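You operate a simulated robot arm through the tools that you are given. There is no shell and no other tool.

The job below is to be done with a simulated robot arm. You get a single attempt, and the scene is never put back.

## Task
Pull-test the green-banded lead, then sort it: green tray if it held, red if it slipped.
Fine: clamp it, turn the wheel until a result shows, wheel back to zero before the clamp opens.

Only the result counts: the job must be done as asked and must still hold three seconds after the hand-in. Knocking over, shifting, dropping, spilling or breaking anything else fails it.

## Robot
A 6-joint arm with a two-finger gripper, fixed in place. Base frame: the origin is on the floor under the middle of its stand, x ahead of it, y to its left, z up; the work surface is at about z = 0.82. Readings come in m, rad, newtons and seconds.
It reaches about 1.298 m from its shoulder. Its first joint turns from -2.601 to 2.601 rad. Payload 1.57 kg.
The TCP is the grasp point between the finger pads, 0.021 m short of the fingertips. In the tool frame z runs along the fingers and y along their closing line. The gripper opens to 0.07 m; its body begins 0.05 m behind the TCP.
Orientation is that of the tool frame in the base frame, as a unit quaternion [x, y, z, w]. With the fingers straight down and closing along the base's y, the tool's x points along the base's -x, its y along +y and its z along -z.

## Interface
- The arm moves only by the tool move_arm. Its argument "series" is text: rows parted by semicolons, each of 7 numbers parted by spaces: the shift along the base's x, y, z in m, then the turn, a rotation vector about the base's x, y, z in rad, then the opening, from 0 (shut) to 1 (fully open). In form: dx dy dz wx wy wz hand; .... A call has 1 to 20 rows; each row shifts and turns the commanded pose from where the row before left it. Rows are played at 5 a second. More than 0.05 m and 0.15 rad between two rows, or a gripper value outside its range, and nothing of the call is played. A pose out of reach is approached as far as the arm can. The call stops where the force on the tool passes 90 N (or 10 N more than at its start, if that is more) or the arm is blocked; 0.2 s more then pass. The fingers move at their own pace (about 0.1037 m/s each) and stop on an object; they squeeze with about 30 N. The grip force told is the motor's: it shows also when the fingers shut on nothing. Time passes only in rows, and 0.2 s behind the last, so rows that do not move let the fingers close. The reply holds the time, the measured pose of the TCP, the force on the tool along the base axes, the opening and the grip force, in the units named above and with some noise, with the torque about the TCP (base axes, N m) and any sound that the robot's microphone picked up.
- Cameras (640 x 400 px; columns grow to the right, rows downward): "scene" is fixed at [0.2185, 0.6497, 1.566]; the picture's right is [-0.87, -0.49, 0.00], its down [-0.21, 0.37, -0.90] and it looks along [0.45, -0.79, -0.43] (base axes); focal length 367 px, centre (320, 200). "wrist" rides on the gripper at [0.079, 0.004, -0.081] in the tool frame; the picture's right is [-0.05, 1.00, 0.00], its down [-0.67, -0.03, -0.74] and it looks along [-0.74, -0.04, 0.67] (tool axes); focal length 256 px, centre (320, 200).
- get_image(camera): a new picture of that camera. It takes no simulated time.
- slide_trunk(by): slides the trunk up (or, below 0, down) by that many m; the arm rides with it, the base frame stays. It gives what a move gives, with no picture.
- point_at(camera, pixels): for up to 12 pixels [column, row] of the newest picture of that camera ("zoom" is the newest enlarged one), the place [x, y, z] in the base frame of the surface seen there, good to about 0.002 m. It takes no simulated time.
- zoom(camera, box): a new picture of the part [left, top, right, bottom] of that camera's present view, enlarged. It takes no simulated time.
- close_job(): hands the job in; it is judged then, once.

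Leave the gripper open and the arm clear of the work at the hand-in unless told otherwise.

The tools are called after "Request:" as name(argument=value, ...) on one line, values as JSON. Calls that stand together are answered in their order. move_arm: Moves the arm, as the interface text tells. Its arguments: {"type":"object","properties":{"series":{"type":"string"}},"required":["series"]} The other tools are called the same way: slide_trunk (by) moves the trunk up or down; get_image (camera) takes a picture; point_at (camera, pixels) gives the place of the surface under pixels of a picture; zoom (camera, box) takes an enlarged picture of a part of a camera's view; close_job () hands the job in.

At the start:

```text
t: 0.0
tcp_pos: [0.4752, -0.4754, 1.1602]
tcp_rot: [0.0, 1.0, 0.0, 0.0]
ft_force: [-0.6, -0.4, -0.1]
moment: [0.01, 0.01, 0.0]
width: 0.0699
gripper_force: 0.1
trunk travel left (down, up): [-0.841, 0.129]
```

scene: 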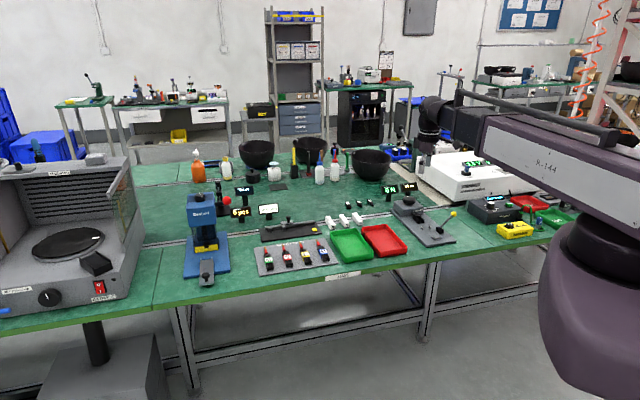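
wrist: 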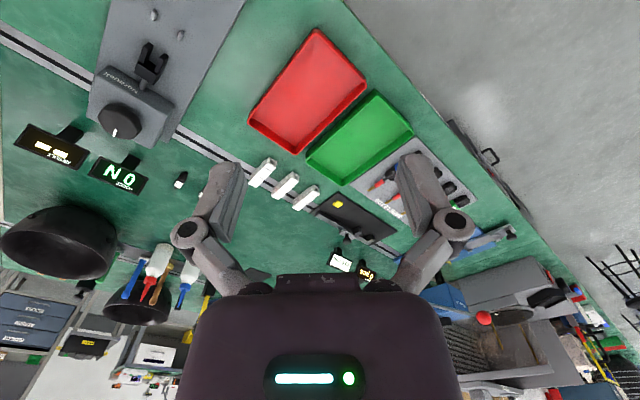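

I see a rack of leads in front (about px 265-330, 240-270 in the scene picture), green and red trays, and several devices with displays. I'll zoom in to identify the tester and the green-banded lead.

Request:
zoom(camera="scene", box=[240, 190, 420, 300])

Request:
zoom(camera="scene", box=[360, 140, 600, 260])

Request:
zoom(camera="scene", box=[160, 160, 320, 290])

Request:
zoom(camera="wrist", box=[0, 0, 320, 200])

Request:
zoom(camera="wrist", box=[240, 120, 560, 320])

```text
3.56 times, centred on (330, 245) of scene
```

zoom: 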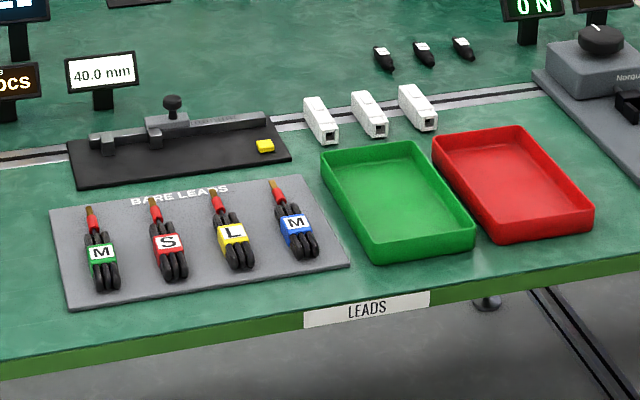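

```text
2.67 times, centred on (480, 200) of scene
```

zoom: 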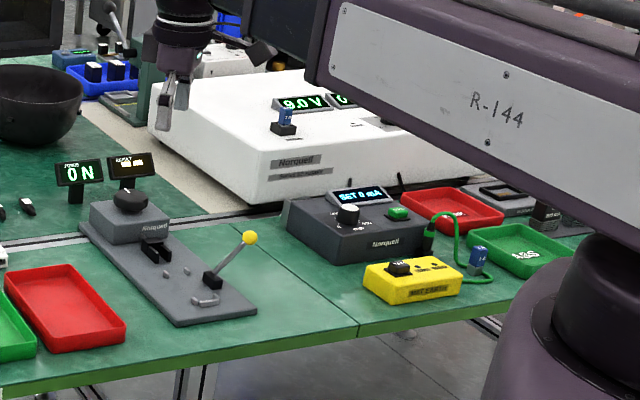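

```text
3.08 times, centred on (240, 225) of scene
```

zoom: 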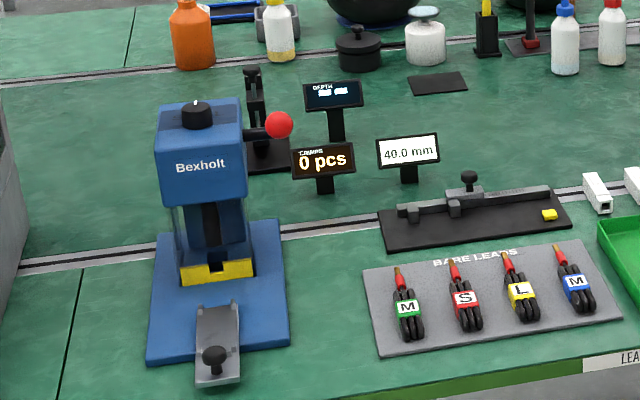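

```text
2.00 times, centred on (160, 100) of wrist
```

zoom: 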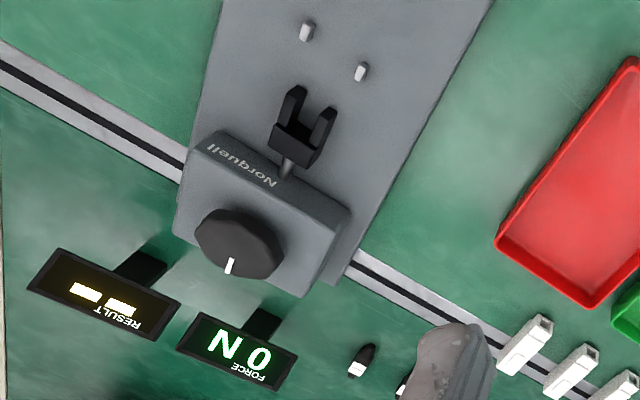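

```text
2.00 times, centred on (400, 220) of wrist
```

zoom: 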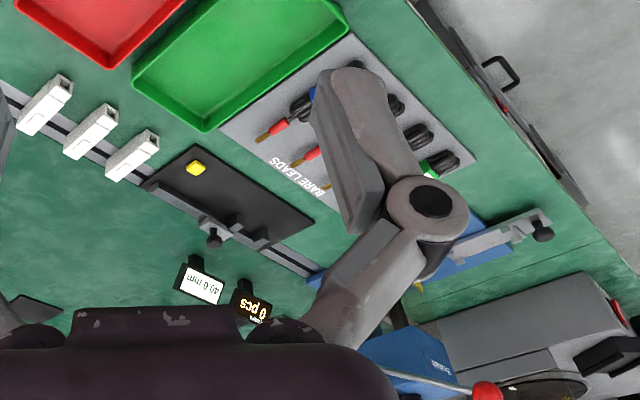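

The pull tester seems to be the Norquell unit: wheel, fork, pegs, lever with yellow ball, FORCE and RESULT displays. I'll zoom further into it and the leads, and measure points.

Request:
zoom(camera="scene", box=[380, 175, 470, 250])

Request:
zoom(camera="scene", box=[250, 230, 340, 285])

Request:
zoom(camera="wrist", box=[80, 0, 260, 110])

Request:
point_at(camera="scene", pixels=[[410, 196], [419, 209], [452, 215], [438, 229], [268, 262], [266, 252], [258, 248], [352, 247], [384, 240], [425, 232], [330, 262]])

```text
5.33 times, centred on (425, 212) of scene
```

zoom: 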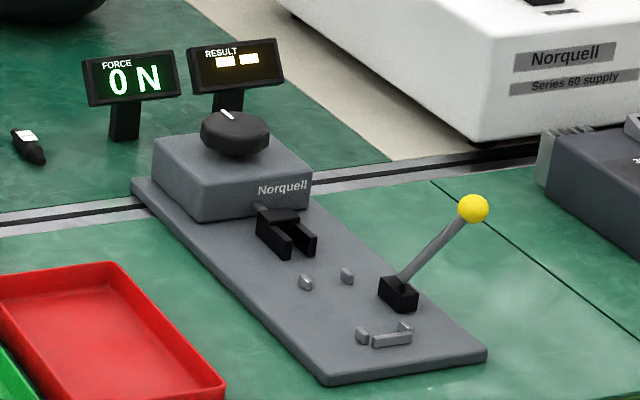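

```text
7.11 times, centred on (295, 258) of scene
```

zoom: 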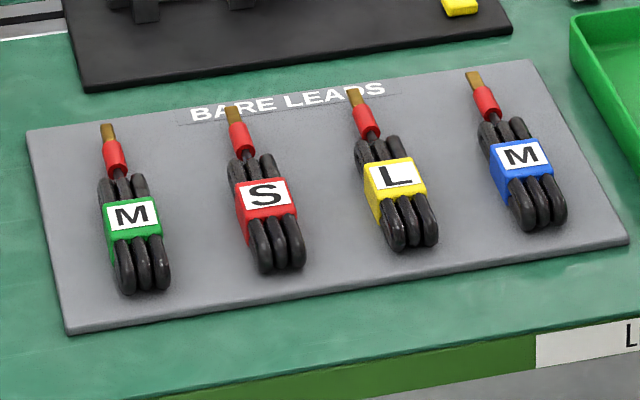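

```text
3.56 times, centred on (170, 55) of wrist
```

zoom: 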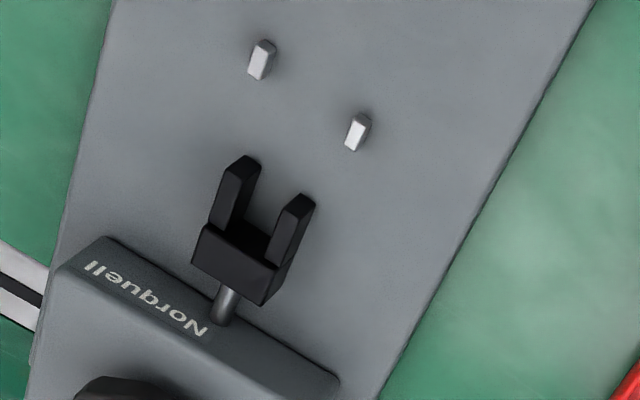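

```text
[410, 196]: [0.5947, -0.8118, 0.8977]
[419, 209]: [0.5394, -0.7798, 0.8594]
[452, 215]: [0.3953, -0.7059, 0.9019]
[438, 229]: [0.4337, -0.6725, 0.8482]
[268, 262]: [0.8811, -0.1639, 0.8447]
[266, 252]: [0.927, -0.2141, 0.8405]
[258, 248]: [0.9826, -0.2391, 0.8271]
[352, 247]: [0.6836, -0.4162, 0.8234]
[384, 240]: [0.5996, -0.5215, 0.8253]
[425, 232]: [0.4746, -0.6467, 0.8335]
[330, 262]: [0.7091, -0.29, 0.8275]
```

Next I'm zooming on the black small parts (px 348-372, 203), the white parts (px 330-357, 220), the right-hand trays (px 500-560, 210) and the black gauge, so that I don't mistake the lead or the trays.

Request:
zoom(camera="scene", box=[315, 170, 425, 235])

Request:
zoom(camera="scene", box=[460, 180, 590, 250])

Request:
zoom(camera="scene", box=[255, 175, 345, 245])

Request:
zoom(camera="scene", box=[175, 140, 400, 220])

Request:
zoom(camera="scene", box=[180, 170, 245, 290])

```text
5.82 times, centred on (370, 202) of scene
```

zoom: 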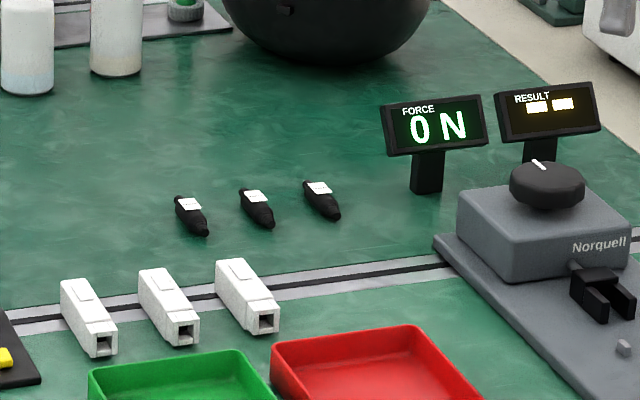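

```text
4.92 times, centred on (525, 215) of scene
```

zoom: 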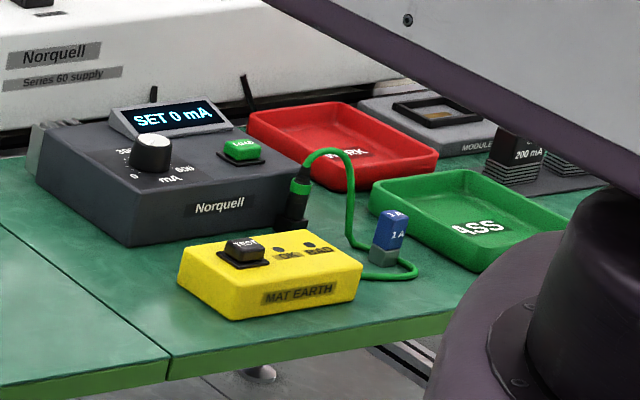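

```text
5.71 times, centred on (300, 210) of scene
```

zoom: 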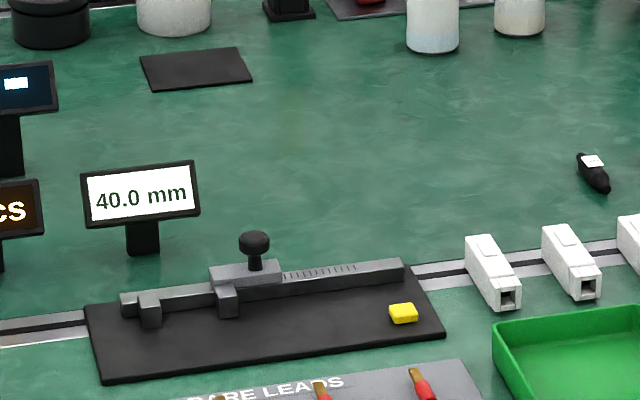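

```text
2.84 times, centred on (288, 180) of scene
```

zoom: 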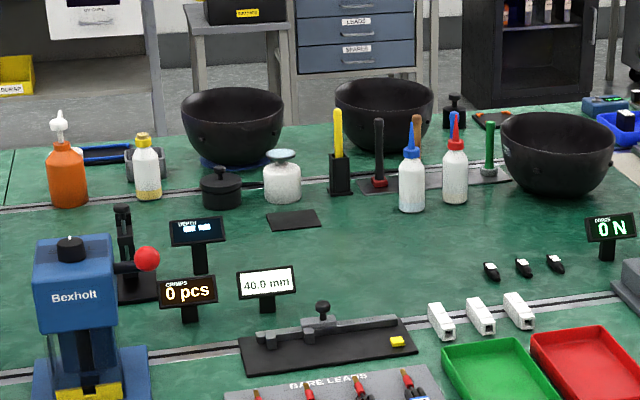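

```text
3.33 times, centred on (212, 230) of scene
```

zoom: 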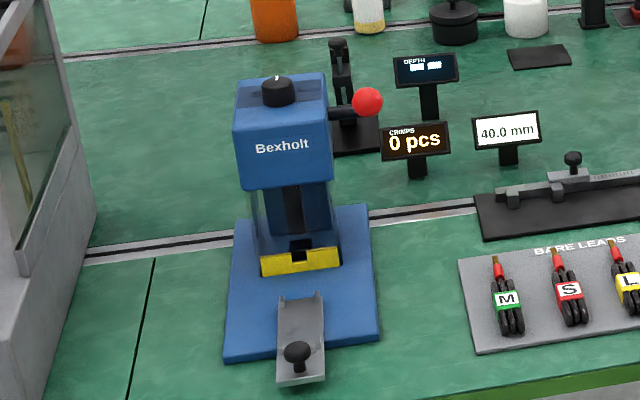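

Only one lead has a green band (marked M, px 268,262). The tester's neighbours are the green and red trays at px 352,247 and 384,240. I'll now measure points on the tester in an enlarged picture.

Request:
zoom(camera="scene", box=[395, 190, 465, 245])

```text
7.27 times, centred on (430, 218) of scene
```

zoom: 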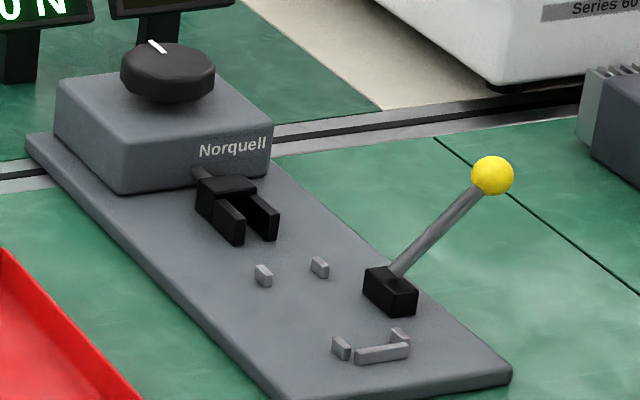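

Request:
point_at(camera="zoom", pixels=[[168, 60], [157, 46], [215, 180], [228, 210], [240, 240], [262, 205], [264, 268], [320, 262], [340, 344], [385, 350], [400, 332], [390, 275]])

Request:
point_at(camera="zoom", pixels=[[492, 172], [435, 230], [395, 272], [380, 300], [300, 300], [330, 310], [510, 372], [285, 395], [30, 140], [205, 170], [400, 310], [372, 285]])

```text
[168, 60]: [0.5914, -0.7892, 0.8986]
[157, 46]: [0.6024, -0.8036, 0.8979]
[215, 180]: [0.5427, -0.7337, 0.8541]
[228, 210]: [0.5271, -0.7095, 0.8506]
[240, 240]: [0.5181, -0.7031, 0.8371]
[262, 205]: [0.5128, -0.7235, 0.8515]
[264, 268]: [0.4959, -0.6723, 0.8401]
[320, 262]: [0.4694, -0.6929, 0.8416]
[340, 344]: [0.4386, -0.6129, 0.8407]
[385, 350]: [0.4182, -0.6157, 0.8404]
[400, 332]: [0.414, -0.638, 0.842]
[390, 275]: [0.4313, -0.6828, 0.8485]
```

```text
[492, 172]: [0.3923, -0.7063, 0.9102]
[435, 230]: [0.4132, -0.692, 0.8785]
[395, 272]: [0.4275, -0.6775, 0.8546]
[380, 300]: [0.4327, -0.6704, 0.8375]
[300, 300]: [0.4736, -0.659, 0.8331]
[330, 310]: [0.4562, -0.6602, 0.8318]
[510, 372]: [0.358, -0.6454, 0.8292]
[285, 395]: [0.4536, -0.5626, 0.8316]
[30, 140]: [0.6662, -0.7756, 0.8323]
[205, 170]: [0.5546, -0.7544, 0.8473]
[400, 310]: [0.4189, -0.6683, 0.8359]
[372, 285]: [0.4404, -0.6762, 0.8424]
```

The tester axis runs about 45° to the base axes, and the leads lie in roughly that same direction. I'll turn the tool by −45° about z, back it off to about (0.34, −0.54, 1.06) and look at the tester closely with the wrist camera.

Request:
move_arm(series="-0.02 -0.011 -0.016 0 0 -0.131 1; -0.02 -0.011 -0.016 0 0 -0.131 1; -0.02 -0.011 -0.016 0 0 -0.131 1; -0.02 -0.011 -0.016 0 0 -0.131 1; -0.02 -0.010 -0.016 0 0 -0.131 1; -0.02 -0.010 -0.016 0 0 -0.130 1; -0.016 0 0 0 0 0 1; 0 0 0 0 0 0 1")

Request:
get_image(camera="wrist")

```text
t: 1.8
tcp_pos: [0.3385, -0.5399, 1.1596]
tcp_rot: [0.382, 0.924, 0.0, 0.001]
ft_force: [0.2, -0.8, 0.4]
moment: [0.02, 0.0, 0.0]
width: 0.0701
gripper_force: 0.0
out of reach, approached as far as the arm can: row 1, 2, 3, 4, 5, 6
trunk travel left (down, up): [-0.841, 0.129]
```

```text
taken
```

wrist: 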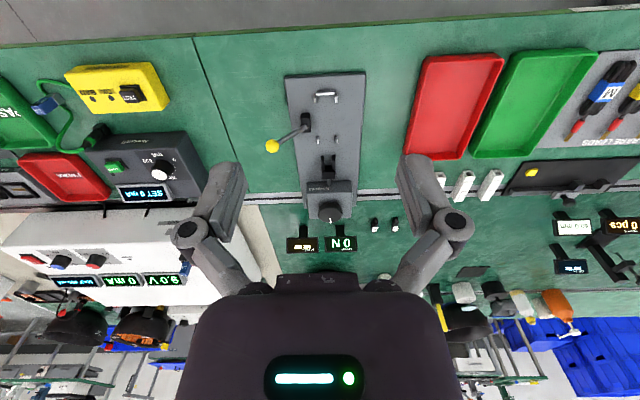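

The arm could not go lower with the trunk this high (z stayed 1.16). The tester is nicely aligned in the picture (px 330,150). I'll look at the scene view before lowering the trunk.

Request:
get_image(camera="scene")

Request:
zoom(camera="wrist", box=[250, 60, 410, 260])

```text
taken
```

scene: 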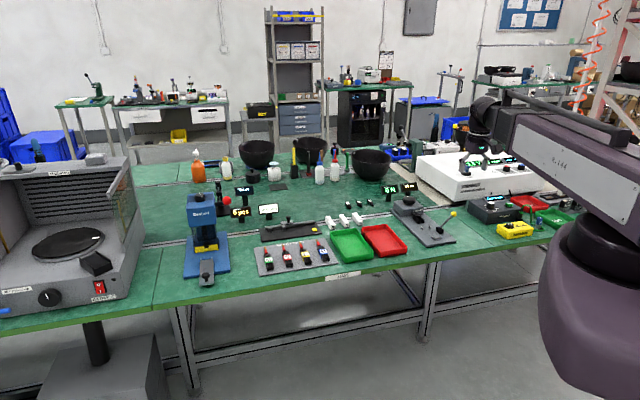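

```text
2.00 times, centred on (330, 160) of wrist
```

zoom: 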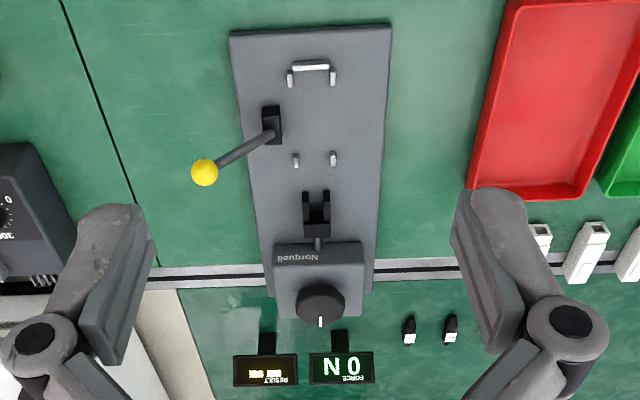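

I have a clear overhead view of the tester. I'll measure its parts here: plate corners, pegs, fork prongs, wheel, lever.

Request:
point_at(camera="zoom", pixels=[[231, 34], [390, 26], [311, 64], [291, 78], [333, 76], [296, 157], [333, 157], [307, 205], [325, 205], [316, 230], [320, 300], [320, 321]])

Request:
point_at(camera="zoom", pixels=[[204, 172], [268, 115], [240, 150], [272, 135], [298, 302], [343, 302], [320, 283], [277, 246], [361, 244], [316, 190], [312, 120], [306, 195]])

```text
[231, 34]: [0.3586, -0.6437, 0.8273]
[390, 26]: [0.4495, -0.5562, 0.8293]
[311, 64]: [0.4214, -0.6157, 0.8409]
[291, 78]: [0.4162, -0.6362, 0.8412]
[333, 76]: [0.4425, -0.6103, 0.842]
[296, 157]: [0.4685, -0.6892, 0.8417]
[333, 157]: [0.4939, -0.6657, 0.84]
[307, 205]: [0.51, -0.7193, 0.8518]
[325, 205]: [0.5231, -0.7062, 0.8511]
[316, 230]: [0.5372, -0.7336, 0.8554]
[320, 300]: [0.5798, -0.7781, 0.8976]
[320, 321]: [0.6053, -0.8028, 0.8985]
```

```text
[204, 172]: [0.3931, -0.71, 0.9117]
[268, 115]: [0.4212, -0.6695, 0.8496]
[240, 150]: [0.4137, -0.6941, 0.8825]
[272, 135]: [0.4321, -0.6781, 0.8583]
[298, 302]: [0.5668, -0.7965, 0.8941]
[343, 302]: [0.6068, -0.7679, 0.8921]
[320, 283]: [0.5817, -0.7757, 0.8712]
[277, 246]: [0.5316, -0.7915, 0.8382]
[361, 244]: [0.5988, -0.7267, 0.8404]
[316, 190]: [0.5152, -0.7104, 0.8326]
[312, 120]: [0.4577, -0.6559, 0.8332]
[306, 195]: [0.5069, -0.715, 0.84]
```

The tester axis is at about −45.7°; the nest has front pegs centred (0.481, −0.677), rear pegs centred (0.429, −0.623), and fork prongs ending near (0.510…0.523, −0.72…−0.706). Now I'll lower the trunk by 0.12 m so the arm can reach the work level.

Request:
slide_trunk(by=-0.12)

```text
t: 3.3
tcp_pos: [0.3383, -0.5397, 1.0403]
tcp_rot: [0.382, 0.924, 0.0, 0.001]
ft_force: [-0.2, -0.8, -0.1]
moment: [-0.03, 0.0, -0.01]
width: 0.0701
gripper_force: 0.1
trunk travel left (down, up): [-0.721, 0.249]
```

The arm rode down to z = 1.040. I'll test a small downward move to see whether the arm itself still has vertical freedom.

Request:
move_arm(series="0 0 -0.02 0 0 0 1; 0 0 0 0 0 0 1")

```text
t: 3.9
tcp_pos: [0.3383, -0.54, 1.041]
tcp_rot: [0.383, 0.924, -0.001, 0.0]
ft_force: [-0.2, -0.6, 0.1]
moment: [-0.02, 0.03, 0.0]
width: 0.0698
gripper_force: 0.1
out of reach, approached as far as the arm can: row 1
trunk travel left (down, up): [-0.721, 0.249]
```

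Down is blocked for the arm itself. I'll test a small upward move and an outward move.

Request:
move_arm(series="0 0 0.03 0 0 0 1; 0 0 0 0 0 0 1")

Request:
move_arm(series="0 0 -0.02 0 0 0 1; 0 0 0 0 0 0 1")

```text
t: 4.5
tcp_pos: [0.3383, -0.5389, 1.0398]
tcp_rot: [0.383, 0.924, 0.0, 0.0]
ft_force: [0.6, -0.3, 0.2]
moment: [0.0, -0.02, 0.0]
width: 0.0695
gripper_force: 0.1
out of reach, approached as far as the arm can: row 1
trunk travel left (down, up): [-0.721, 0.249]
```

```text
t: 5.1
tcp_pos: [0.3388, -0.54, 1.0396]
tcp_rot: [0.382, 0.924, 0.0, -0.001]
ft_force: [0.0, -0.2, 0.3]
moment: [0.01, -0.02, 0.02]
width: 0.0698
gripper_force: 0.1
out of reach, approached as far as the arm can: row 1
trunk travel left (down, up): [-0.721, 0.249]
```

The arm only moves horizontally; height must come from the trunk. Before travelling to the leads I'll check heights of nearby tall things (press top px 200,195; displays; vernier knob px 288,218).

Request:
get_image(camera="scene")

Request:
point_at(camera="scene", pixels=[[202, 192], [200, 200], [226, 201], [207, 266], [240, 212], [268, 209], [288, 218], [244, 187], [268, 264], [285, 257], [305, 254], [322, 248]])

```text
taken
```

scene: 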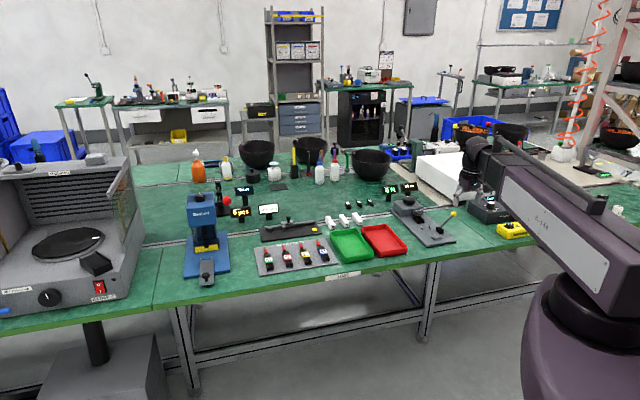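

```text
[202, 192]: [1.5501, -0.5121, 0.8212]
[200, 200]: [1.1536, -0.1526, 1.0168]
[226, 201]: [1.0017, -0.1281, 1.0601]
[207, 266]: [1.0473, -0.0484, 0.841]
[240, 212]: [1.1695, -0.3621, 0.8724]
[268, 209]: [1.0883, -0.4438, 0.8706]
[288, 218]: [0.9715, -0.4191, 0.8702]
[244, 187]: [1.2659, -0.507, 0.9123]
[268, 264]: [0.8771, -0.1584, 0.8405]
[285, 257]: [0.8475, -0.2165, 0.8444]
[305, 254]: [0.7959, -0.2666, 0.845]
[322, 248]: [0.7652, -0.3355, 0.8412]
```

The press knob is at about (1.00, −0.13, 1.06), near the green lead, so I need the arm's shape. Zooming on the arm in the scene view.

Request:
zoom(camera="scene", box=[400, 110, 640, 260])

Request:
zoom(camera="scene", box=[180, 180, 280, 290])

```text
2.67 times, centred on (520, 185) of scene
```

zoom: 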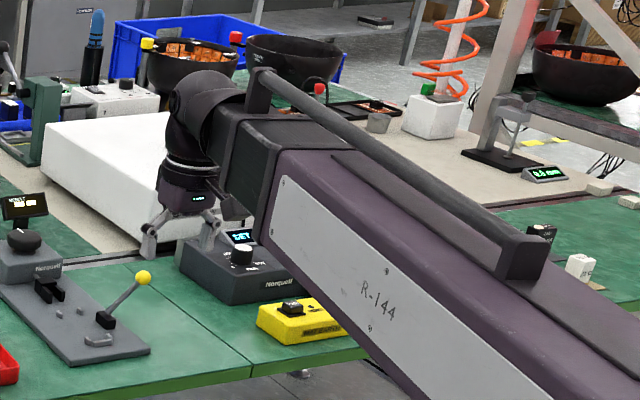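

```text
3.64 times, centred on (230, 235) of scene
```

zoom: 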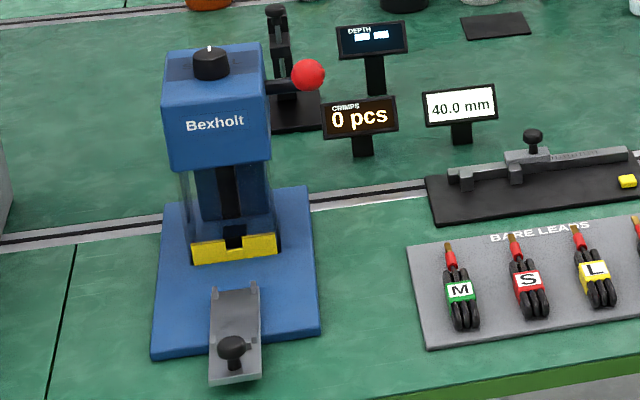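

The arm is a telescoping beam with a wrist hanging at its end. I'll measure the beam's underside height relative to the TCP.

Request:
point_at(camera="scene", pixels=[[500, 205], [500, 198], [520, 225], [530, 250], [560, 265], [476, 172], [480, 140], [470, 180], [456, 203], [478, 203], [505, 170], [485, 182]])

Request:
point_at(camera="scene", pixels=[[515, 229], [518, 230], [512, 232], [525, 235], [490, 205], [600, 290], [575, 320], [600, 380], [540, 370], [545, 300], [400, 200], [445, 235]])

```text
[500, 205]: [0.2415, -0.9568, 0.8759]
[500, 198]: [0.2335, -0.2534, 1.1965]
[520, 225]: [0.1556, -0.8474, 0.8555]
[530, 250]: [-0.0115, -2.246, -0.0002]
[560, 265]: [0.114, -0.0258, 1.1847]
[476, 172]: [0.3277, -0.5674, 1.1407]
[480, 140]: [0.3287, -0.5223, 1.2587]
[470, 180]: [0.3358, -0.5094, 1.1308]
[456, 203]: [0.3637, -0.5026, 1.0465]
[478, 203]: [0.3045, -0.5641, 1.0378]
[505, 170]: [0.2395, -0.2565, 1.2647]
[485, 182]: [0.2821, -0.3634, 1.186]
```

```text
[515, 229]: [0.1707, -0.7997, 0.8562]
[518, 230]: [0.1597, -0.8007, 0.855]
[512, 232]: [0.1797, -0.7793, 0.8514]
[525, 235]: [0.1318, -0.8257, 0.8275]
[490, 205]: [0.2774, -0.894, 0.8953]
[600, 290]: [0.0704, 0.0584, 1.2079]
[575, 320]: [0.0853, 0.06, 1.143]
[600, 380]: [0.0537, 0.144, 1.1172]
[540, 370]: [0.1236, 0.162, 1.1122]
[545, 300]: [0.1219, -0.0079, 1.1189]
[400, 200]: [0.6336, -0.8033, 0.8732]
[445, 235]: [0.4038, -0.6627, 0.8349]
```

The beam's underside is about 0.13 m above the TCP, which is fine over the bench. I'll travel at z = 1.04 to a viewing spot in front of the green lead, about (0.74, −0.02).

Request:
move_arm(series="0.0287 0.0371 0 0 0 0 1; 0.0287 0.0371 0 0 0 0 1; 0.0287 0.0371 0 0 0 0 1; 0.0287 0.0371 0 0 0 0 1; 0.0287 0.0371 0 0 0 0 1; 0.0287 0.0371 0 0 0 0 1; 0.0287 0.0371 0 0 0 0 1; 0.0287 0.0371 0 0 0 0 1; 0.0287 0.0371 0 0 0 0 1; 0.0287 0.0371 0 0 0 0 1; 0.0287 0.0371 0 0 0 0 1; 0.0287 0.0371 0 0 0 0 1; 0.0287 0.0371 0 0 0 0 1; 0.0287 0.0371 0 0 0 0 1; 0 0 0 0 0 0 1")

Request:
get_image(camera="wrist")

```text
t: 8.3
tcp_pos: [0.7395, -0.02, 1.04]
tcp_rot: [0.383, 0.924, 0.0, 0.0]
ft_force: [0.3, -0.1, -0.2]
moment: [-0.03, 0.01, 0.0]
width: 0.0696
gripper_force: 0.0
trunk travel left (down, up): [-0.721, 0.249]
```

```text
taken
```

wrist: 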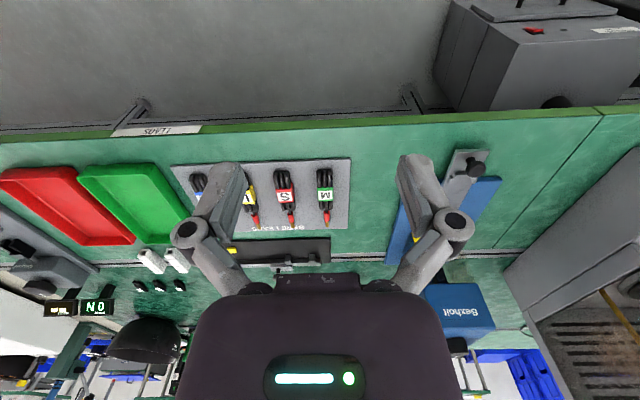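

The green lead (M) is visible at px (325, 197). I'll zoom on it and take measurements.

Request:
zoom(camera="wrist", box=[250, 150, 370, 240])

```text
4.44 times, centred on (310, 195) of wrist
```

zoom: 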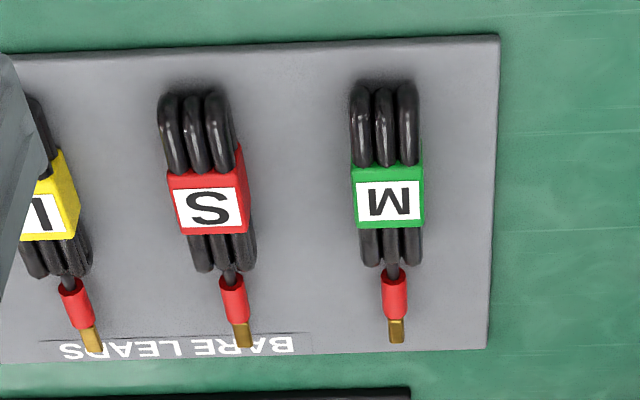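

Request:
point_at(camera="zoom", pixels=[[388, 200], [385, 88], [356, 196], [421, 196], [395, 295], [396, 330], [396, 342], [393, 272], [388, 255], [388, 140], [450, 200], [498, 345]])

Request:
point_at(camera="zoom", pixels=[[384, 172], [392, 225], [352, 130], [417, 130], [364, 250], [419, 250], [498, 38], [208, 205], [246, 205], [240, 160], [353, 168], [423, 168]])

```text
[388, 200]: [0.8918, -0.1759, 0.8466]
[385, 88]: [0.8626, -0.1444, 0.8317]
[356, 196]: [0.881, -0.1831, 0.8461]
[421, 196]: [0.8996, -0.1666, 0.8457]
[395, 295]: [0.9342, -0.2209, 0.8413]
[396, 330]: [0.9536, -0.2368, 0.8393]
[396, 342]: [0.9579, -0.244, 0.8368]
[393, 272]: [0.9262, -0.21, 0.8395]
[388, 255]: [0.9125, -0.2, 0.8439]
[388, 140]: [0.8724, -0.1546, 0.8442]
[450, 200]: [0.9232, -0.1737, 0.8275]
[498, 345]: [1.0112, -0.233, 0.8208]
```

```text
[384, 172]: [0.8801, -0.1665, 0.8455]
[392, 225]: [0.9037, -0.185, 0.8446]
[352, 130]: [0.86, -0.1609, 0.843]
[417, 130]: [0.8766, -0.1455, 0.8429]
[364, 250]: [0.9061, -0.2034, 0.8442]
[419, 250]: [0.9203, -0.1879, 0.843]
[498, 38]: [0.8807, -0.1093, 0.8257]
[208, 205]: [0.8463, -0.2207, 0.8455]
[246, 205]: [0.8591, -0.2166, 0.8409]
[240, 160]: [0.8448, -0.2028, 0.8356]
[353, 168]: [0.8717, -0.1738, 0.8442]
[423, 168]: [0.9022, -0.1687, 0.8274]
```

The lead axis is −45.5°, matching the tester. Its coil is ~25 mm wide, ~18 mm tall; the board is at z 0.8275. The press's red ball is near, so I'll check the wrist's extent in the scene view before moving over the lead.

Request:
get_image(camera="scene")

Request:
zoom(camera="scene", box=[160, 130, 400, 290])

```text
taken
```

scene: 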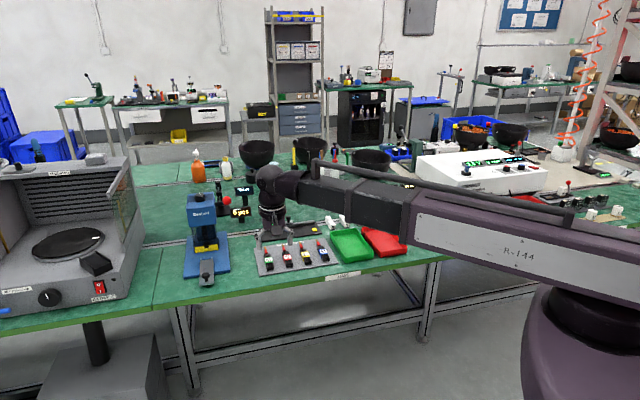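

```text
2.50 times, centred on (280, 210) of scene
```

zoom: 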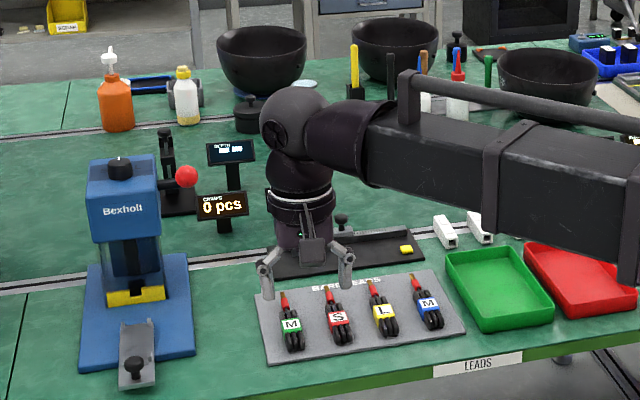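

The wrist is slim (radius ~0.04), so the lead can be reached beside the press ball. Before planning the placement next to the lever block, I'll test whether the tool can tilt (0.1 rad about the tester axis and back).

Request:
move_arm(series="0 0 0 0.07 -0.0714 0 0.65; 0 0 0 0 0 0 0.65; 0 0 0 0 0 0 0.65")

```text
t: 9.1
tcp_pos: [0.7391, -0.0208, 1.0411]
tcp_rot: [0.382, 0.923, 0.046, 0.02]
ft_force: [0.1, 0.3, 0.0]
moment: [-0.01, 0.01, -0.03]
width: 0.0453
gripper_force: 0.2
trunk travel left (down, up): [-0.721, 0.249]
```

Tilting works. I'll undo the tilt and look at the fingers in close-up to estimate finger thickness and width.

Request:
move_arm(series="0 0 0 -0.07 0.0714 0 0.65; 0 0 0 0 0 0 0.65")

Request:
zoom(camera="wrist", box=[160, 130, 480, 310])

Request:
zoom(camera="scene", box=[245, 205, 315, 255])

```text
t: 9.7
tcp_pos: [0.7397, -0.021, 1.0406]
tcp_rot: [0.383, 0.924, -0.001, -0.001]
ft_force: [-0.1, -0.2, -0.2]
moment: [-0.05, -0.01, 0.0]
width: 0.0457
gripper_force: 0.1
trunk travel left (down, up): [-0.721, 0.249]
```

```text
2.00 times, centred on (320, 220) of wrist
```

zoom: 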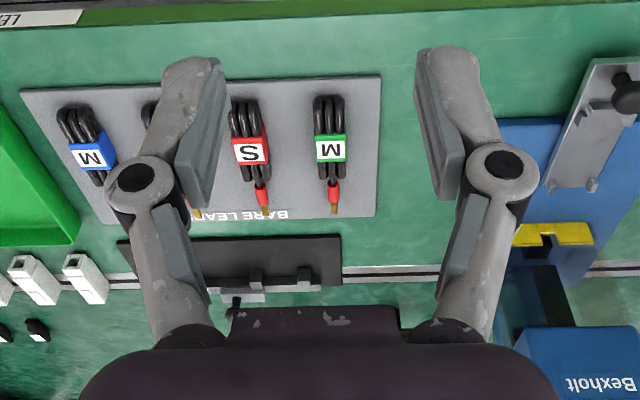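

```text
8.00 times, centred on (280, 230) of scene
```

zoom: 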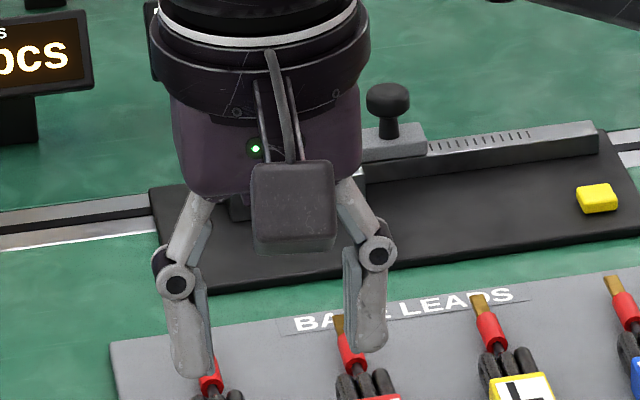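

I'll measure points on the fingers directly to get their dimensions in the tool frame.

Request:
zoom(camera="wrist", box=[360, 145, 440, 245])

```text
4.00 times, centred on (400, 195) of wrist
```

zoom: 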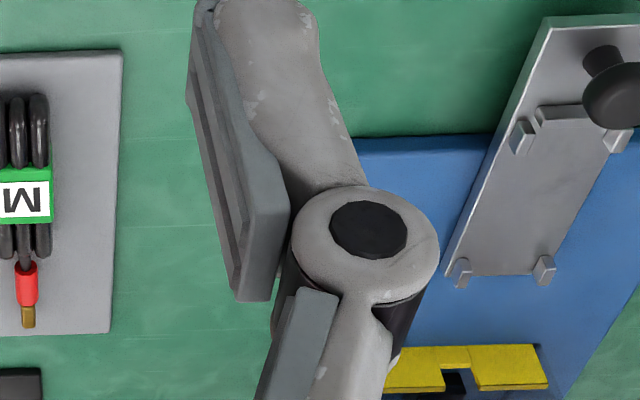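

Request:
point_at(camera="zoom", pixels=[[203, 15], [192, 105], [238, 292], [283, 205], [260, 140], [312, 40], [350, 160], [434, 255], [215, 60], [262, 290], [222, 20], [300, 12]])

```text
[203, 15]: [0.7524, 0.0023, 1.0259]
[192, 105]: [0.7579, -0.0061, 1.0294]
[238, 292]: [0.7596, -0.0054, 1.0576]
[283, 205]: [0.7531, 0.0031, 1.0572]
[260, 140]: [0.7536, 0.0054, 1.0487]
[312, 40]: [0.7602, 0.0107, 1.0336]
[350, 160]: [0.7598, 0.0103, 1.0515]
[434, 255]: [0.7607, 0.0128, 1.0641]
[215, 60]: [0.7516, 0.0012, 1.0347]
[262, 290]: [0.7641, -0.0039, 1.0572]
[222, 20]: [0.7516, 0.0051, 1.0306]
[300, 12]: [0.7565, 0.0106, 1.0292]
```

Finger data: half-width ≈ 0.009 m along the lead, thickness ≈ 0.0135 m. The lever block sits only ~28 mm from the nest's centre line, so I need its exact extents. Zooming the scene camera on it heavily.

Request:
zoom(camera="scene", box=[420, 205, 468, 240])

```text
11.43 times, centred on (444, 222) of scene
```

zoom: 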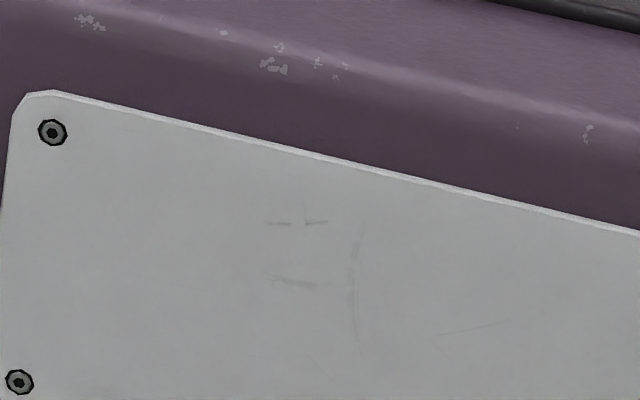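

The beam hides the tester from the scene camera. I'll go back over the tester for a close wrist view at TCP (0.322, −0.515), then lower to about 1.0.

Request:
move_arm(series="-0.02984 -0.03529 0 0 0 0 0.65; -0.02984 -0.03529 0 0 0 0 0.65; -0.02984 -0.03529 0 0 0 0 0.65; -0.02984 -0.03529 0 0 0 0 0.65; -0.02984 -0.03529 0 0 0 0 0.65; -0.02984 -0.03529 0 0 0 0 0.65; -0.02984 -0.03529 0 0 0 0 0.65; -0.02984 -0.03529 0 0 0 0 0.65; -0.02984 -0.03529 0 0 0 0 0.65; -0.02984 -0.03529 0 0 0 0 0.65; -0.02984 -0.03529 0 0 0 0 0.65; -0.02984 -0.03529 0 0 0 0 0.65; -0.02984 -0.03529 0 0 0 0 0.65; -0.02984 -0.03529 0 0 0 0 0.65; 0 0 0 0 0 -0.01 0.65; 0 0 0 0 0 0 0.65")

Request:
slide_trunk(by=-0.04)

Request:
get_image(camera="wrist")

Request:
zoom(camera="wrist", box=[260, 120, 380, 220])

```text
t: 13.1
tcp_pos: [0.3211, -0.5155, 1.0406]
tcp_rot: [0.387, 0.922, 0.0, 0.0]
ft_force: [0.7, -0.9, 0.1]
moment: [0.05, 0.02, -0.06]
width: 0.0454
gripper_force: 0.1
trunk travel left (down, up): [-0.721, 0.249]
```

```text
t: 13.9
tcp_pos: [0.3218, -0.5157, 1.0006]
tcp_rot: [0.387, 0.922, -0.001, -0.001]
ft_force: [-0.7, 0.5, 0.1]
moment: [0.02, -0.02, -0.01]
width: 0.0455
gripper_force: 0.1
trunk travel left (down, up): [-0.681, 0.289]
```

```text
taken
```

wrist: 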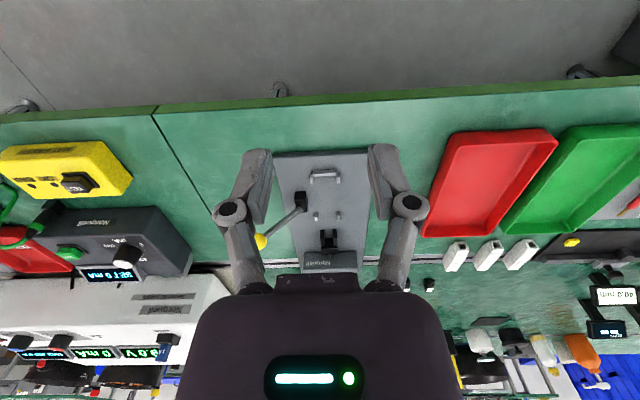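

```text
4.00 times, centred on (320, 170) of wrist
```

zoom: 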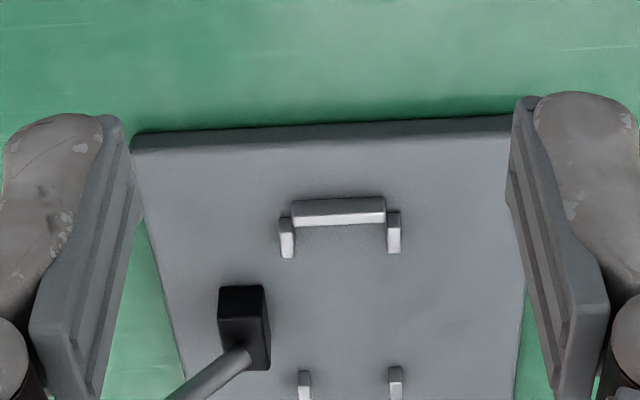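

The view is now clear. I'll measure the block's corners, pegs, bar and lever here.

Request:
point_at(camera="zoom", pixels=[[222, 290], [263, 288], [222, 316], [266, 316], [269, 365], [338, 206], [338, 218], [287, 222], [393, 220], [304, 375], [395, 375], [290, 245]])

Request:
zoom(camera="wrist", box=[250, 180, 390, 280])

```text
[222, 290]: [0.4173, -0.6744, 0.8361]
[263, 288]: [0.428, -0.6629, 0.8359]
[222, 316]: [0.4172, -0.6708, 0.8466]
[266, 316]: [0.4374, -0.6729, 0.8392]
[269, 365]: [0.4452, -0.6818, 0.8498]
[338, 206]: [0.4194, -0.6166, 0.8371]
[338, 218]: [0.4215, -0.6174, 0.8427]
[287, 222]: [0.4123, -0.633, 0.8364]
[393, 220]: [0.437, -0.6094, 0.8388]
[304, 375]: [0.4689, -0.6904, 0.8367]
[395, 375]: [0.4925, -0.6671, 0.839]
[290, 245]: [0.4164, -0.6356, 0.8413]
```

```text
4.00 times, centred on (320, 230) of wrist
```

zoom: 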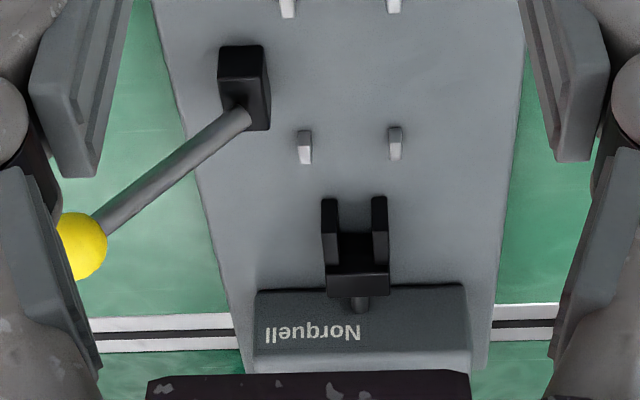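

The block spans u ≈ 0.7725–0.80 and its inner face is only 27 mm from the centre line, so gripping the coil's middle would jam a finger against it. Gripping the red sleeve (between front pegs and fork) leaves more room. I'll measure fork, lever and ball precisely in this newest zoom.

Request:
point_at(camera="zoom", pixels=[[330, 202], [380, 200], [330, 225], [381, 225], [356, 250], [356, 265], [356, 240], [358, 285], [304, 150], [395, 150], [354, 190], [354, 222]])

Request:
point_at(camera="zoom", pixels=[[240, 115], [200, 150], [150, 190], [110, 220], [85, 245], [240, 60], [262, 60], [262, 120], [345, 225], [369, 225], [338, 262], [300, 310]])

```text
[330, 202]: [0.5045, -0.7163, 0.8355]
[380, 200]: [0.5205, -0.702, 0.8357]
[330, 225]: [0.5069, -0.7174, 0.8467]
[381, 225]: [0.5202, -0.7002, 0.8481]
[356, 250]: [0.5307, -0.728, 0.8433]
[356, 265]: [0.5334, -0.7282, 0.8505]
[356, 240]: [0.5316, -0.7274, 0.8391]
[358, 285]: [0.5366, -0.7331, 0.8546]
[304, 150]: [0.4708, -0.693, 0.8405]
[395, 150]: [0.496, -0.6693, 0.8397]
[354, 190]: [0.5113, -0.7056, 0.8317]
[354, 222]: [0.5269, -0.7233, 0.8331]
```

```text
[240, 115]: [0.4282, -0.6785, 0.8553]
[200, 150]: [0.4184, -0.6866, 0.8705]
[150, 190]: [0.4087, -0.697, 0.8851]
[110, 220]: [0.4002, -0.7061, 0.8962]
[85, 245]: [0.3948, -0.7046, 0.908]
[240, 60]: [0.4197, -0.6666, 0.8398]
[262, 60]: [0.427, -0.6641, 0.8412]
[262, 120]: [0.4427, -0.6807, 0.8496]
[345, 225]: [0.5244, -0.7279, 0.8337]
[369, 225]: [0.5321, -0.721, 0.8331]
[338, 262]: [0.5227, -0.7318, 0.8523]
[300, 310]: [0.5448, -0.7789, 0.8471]
```

Fork prongs start at u≈0.865 with the slot bottom at ≈0.8905, centre line v≈−0.1312 everywhere. Sleeve grip is the plan: travel at z=1.0 to above the red sleeve of the green lead at about (0.935, −0.220).

Request:
move_arm(series="0.04088 0.01969 0 0 0 0 0.65; 0.04088 0.01969 0 0 0 0 0.65; 0.04088 0.01969 0 0 0 0 0.65; 0.04088 0.01969 0 0 0 0 0.65; 0.04088 0.01969 0 0 0 0 0.65; 0.04088 0.01969 0 0 0 0 0.65; 0.04088 0.01969 0 0 0 0 0.65; 0.04088 0.01969 0 0 0 0 0.65; 0.04088 0.01969 0 0 0 0 0.65; 0.04088 0.01969 0 0 0 0 0.65; 0.04088 0.01969 0 0 0 0 0.65; 0.04088 0.01969 0 0 0 0 0.65; 0.04088 0.01969 0 0 0 0 0.65; 0.04088 0.01969 0 0 0 0 0.65; 0.04088 0.01969 0 0 0 0 0.65; 0 0 0 0 0 0 0.65")

Request:
slide_trunk(by=-0.06)

Request:
get_image(camera="wrist")

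Request:
get_image(camera="scene")

```text
t: 17.3
tcp_pos: [0.9362, -0.2225, 1.001]
tcp_rot: [0.386, 0.923, -0.001, 0.0]
ft_force: [0.5, -0.4, -0.2]
moment: [0.01, 0.0, -0.02]
width: 0.0455
gripper_force: 0.1
trunk travel left (down, up): [-0.681, 0.289]
```

```text
t: 18.3
tcp_pos: [0.9355, -0.2212, 0.9401]
tcp_rot: [0.387, 0.922, 0.0, 0.0]
ft_force: [0.4, -1.1, 0.5]
moment: [-0.02, 0.0, 0.02]
width: 0.0454
gripper_force: 0.1
trunk travel left (down, up): [-0.621, 0.349]
```

```text
taken
```

wrist: 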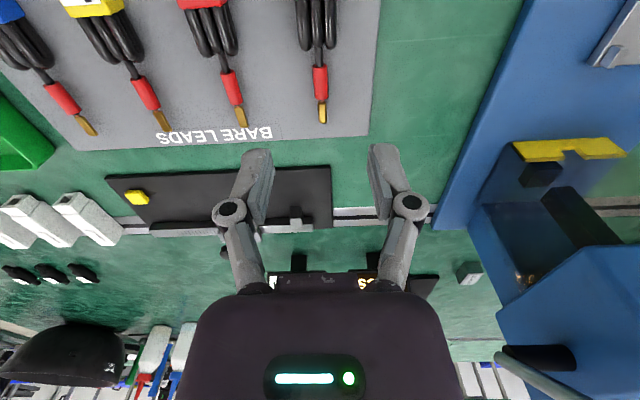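

```text
taken
```

scene: 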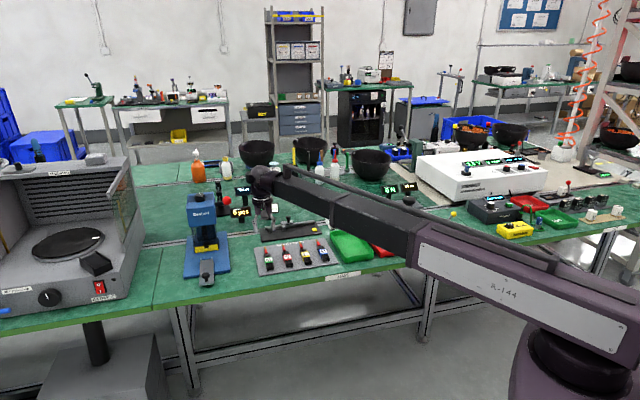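

The sleeve is at px (320, 82), right where the point below the TCP should appear. I'll zoom in and measure the sleeve and surroundings from this close distance.

Request:
zoom(camera="wrist", box=[260, 0, 390, 140])

Request:
point_at(camera="wrist", pixels=[[320, 70], [321, 82], [321, 92], [322, 110], [322, 121], [319, 55], [301, 10], [332, 10], [318, 30], [345, 80], [319, 62], [322, 98]])

```text
2.86 times, centred on (325, 70) of wrist
```

zoom: 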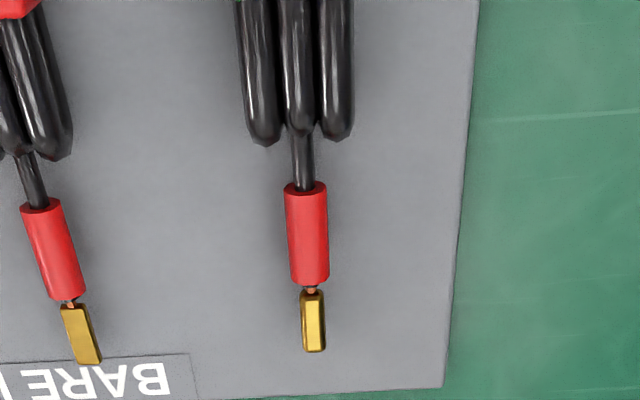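

```text
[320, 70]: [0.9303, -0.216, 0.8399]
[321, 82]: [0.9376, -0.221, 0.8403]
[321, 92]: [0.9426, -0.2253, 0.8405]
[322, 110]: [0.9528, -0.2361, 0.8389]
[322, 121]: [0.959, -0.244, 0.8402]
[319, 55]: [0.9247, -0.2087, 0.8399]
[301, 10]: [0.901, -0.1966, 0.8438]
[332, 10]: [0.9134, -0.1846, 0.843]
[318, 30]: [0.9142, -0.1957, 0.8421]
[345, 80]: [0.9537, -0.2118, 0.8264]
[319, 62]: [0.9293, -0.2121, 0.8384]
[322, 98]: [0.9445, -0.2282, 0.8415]
```

Sleeve centre line is v≈0.514 (TCP at 0.513), sleeve spans u≈0.803–0.825 with the TCP at 0.813. I'll nudge 1 mm along +v and lower by 0.07 first.

Request:
move_arm(series="0.0007 0.0007 0 0 0 0 0.65; 0 0 0 0 0 0 0.65")

Request:
slide_trunk(by=-0.07)

Request:
get_image(camera="wrist")

```text
t: 18.9
tcp_pos: [0.9355, -0.2202, 0.9394]
tcp_rot: [0.386, 0.923, -0.001, -0.001]
ft_force: [0.7, -0.3, 0.1]
moment: [0.02, -0.05, -0.01]
width: 0.0454
gripper_force: 0.1
trunk travel left (down, up): [-0.621, 0.349]
```

```text
t: 20.0
tcp_pos: [0.9371, -0.2198, 0.8709]
tcp_rot: [0.386, 0.922, 0.0, 0.0]
ft_force: [0.5, 0.8, 0.3]
moment: [0.01, -0.02, -0.01]
width: 0.0455
gripper_force: 0.0
trunk travel left (down, up): [-0.551, 0.419]
```

```text
taken
```

wrist: 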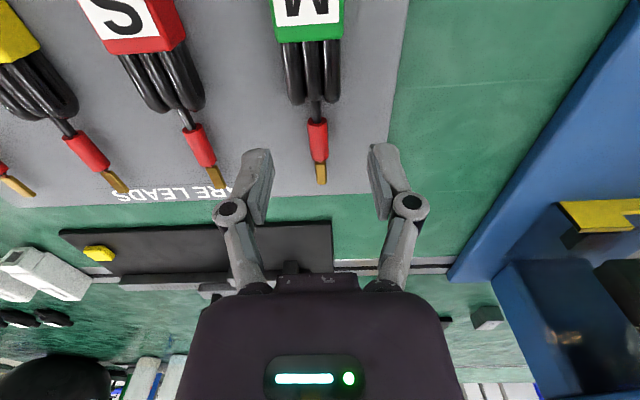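

Fingers straddle the sleeve symmetrically. Lowering another 0.0185 m (tips ~3–4 mm above the board).

Request:
slide_trunk(by=-0.0185)

Request:
get_image(camera="wrist")

```text
t: 20.7
tcp_pos: [0.9371, -0.2214, 0.8516]
tcp_rot: [0.387, 0.922, 0.0, -0.001]
ft_force: [-0.2, 0.5, -0.2]
moment: [-0.02, 0.0, -0.02]
width: 0.0454
gripper_force: 0.2
trunk travel left (down, up): [-0.533, 0.437]
```

```text
taken
```

wrist: 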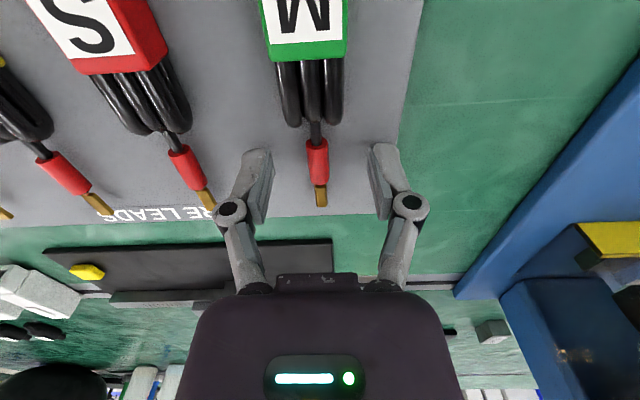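

Sleeve lies between the fingertips (px 318,160). Closing the gripper now.

Request:
move_arm(series="0 0 0 0 0 0 0.4; 0 0 0 0 0 0 0.2; 0 0 0 0 0 0 0; 0 0 0 0 0 0 0; 0 0 0 0 0 0 0")

Request:
get_image(camera="wrist")

```text
t: 21.9
tcp_pos: [0.9365, -0.2201, 0.8511]
tcp_rot: [0.386, 0.922, 0.0, 0.001]
ft_force: [-0.9, -1.3, 2.1]
moment: [-0.01, -0.03, 0.0]
width: 0.006
gripper_force: 30.2
trunk travel left (down, up): [-0.533, 0.437]
```

```text
taken
```

wrist: 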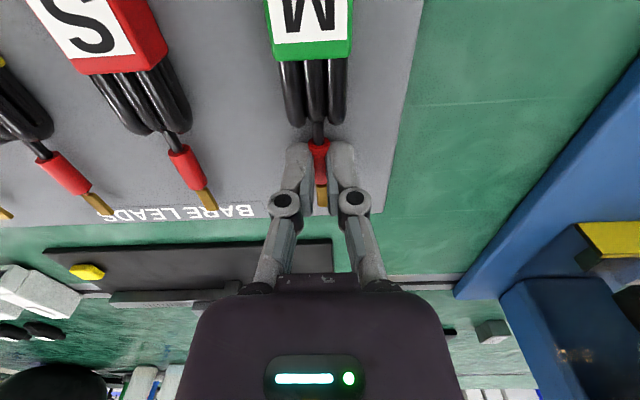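

Gripped at width 6 mm with 30 N. I'll zoom to check the grip.

Request:
zoom(camera="wrist", box=[250, 90, 390, 220])

```text
3.08 times, centred on (320, 155) of wrist
```

zoom: 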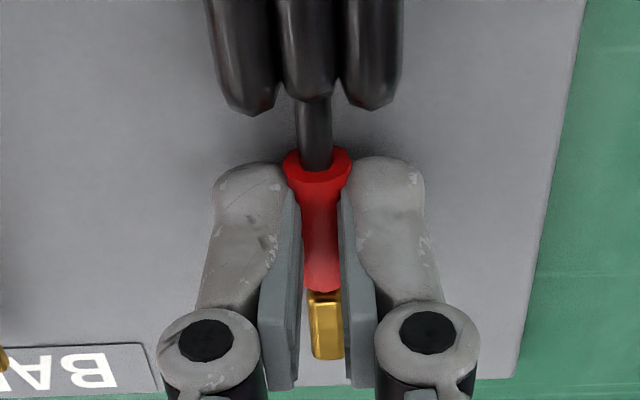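

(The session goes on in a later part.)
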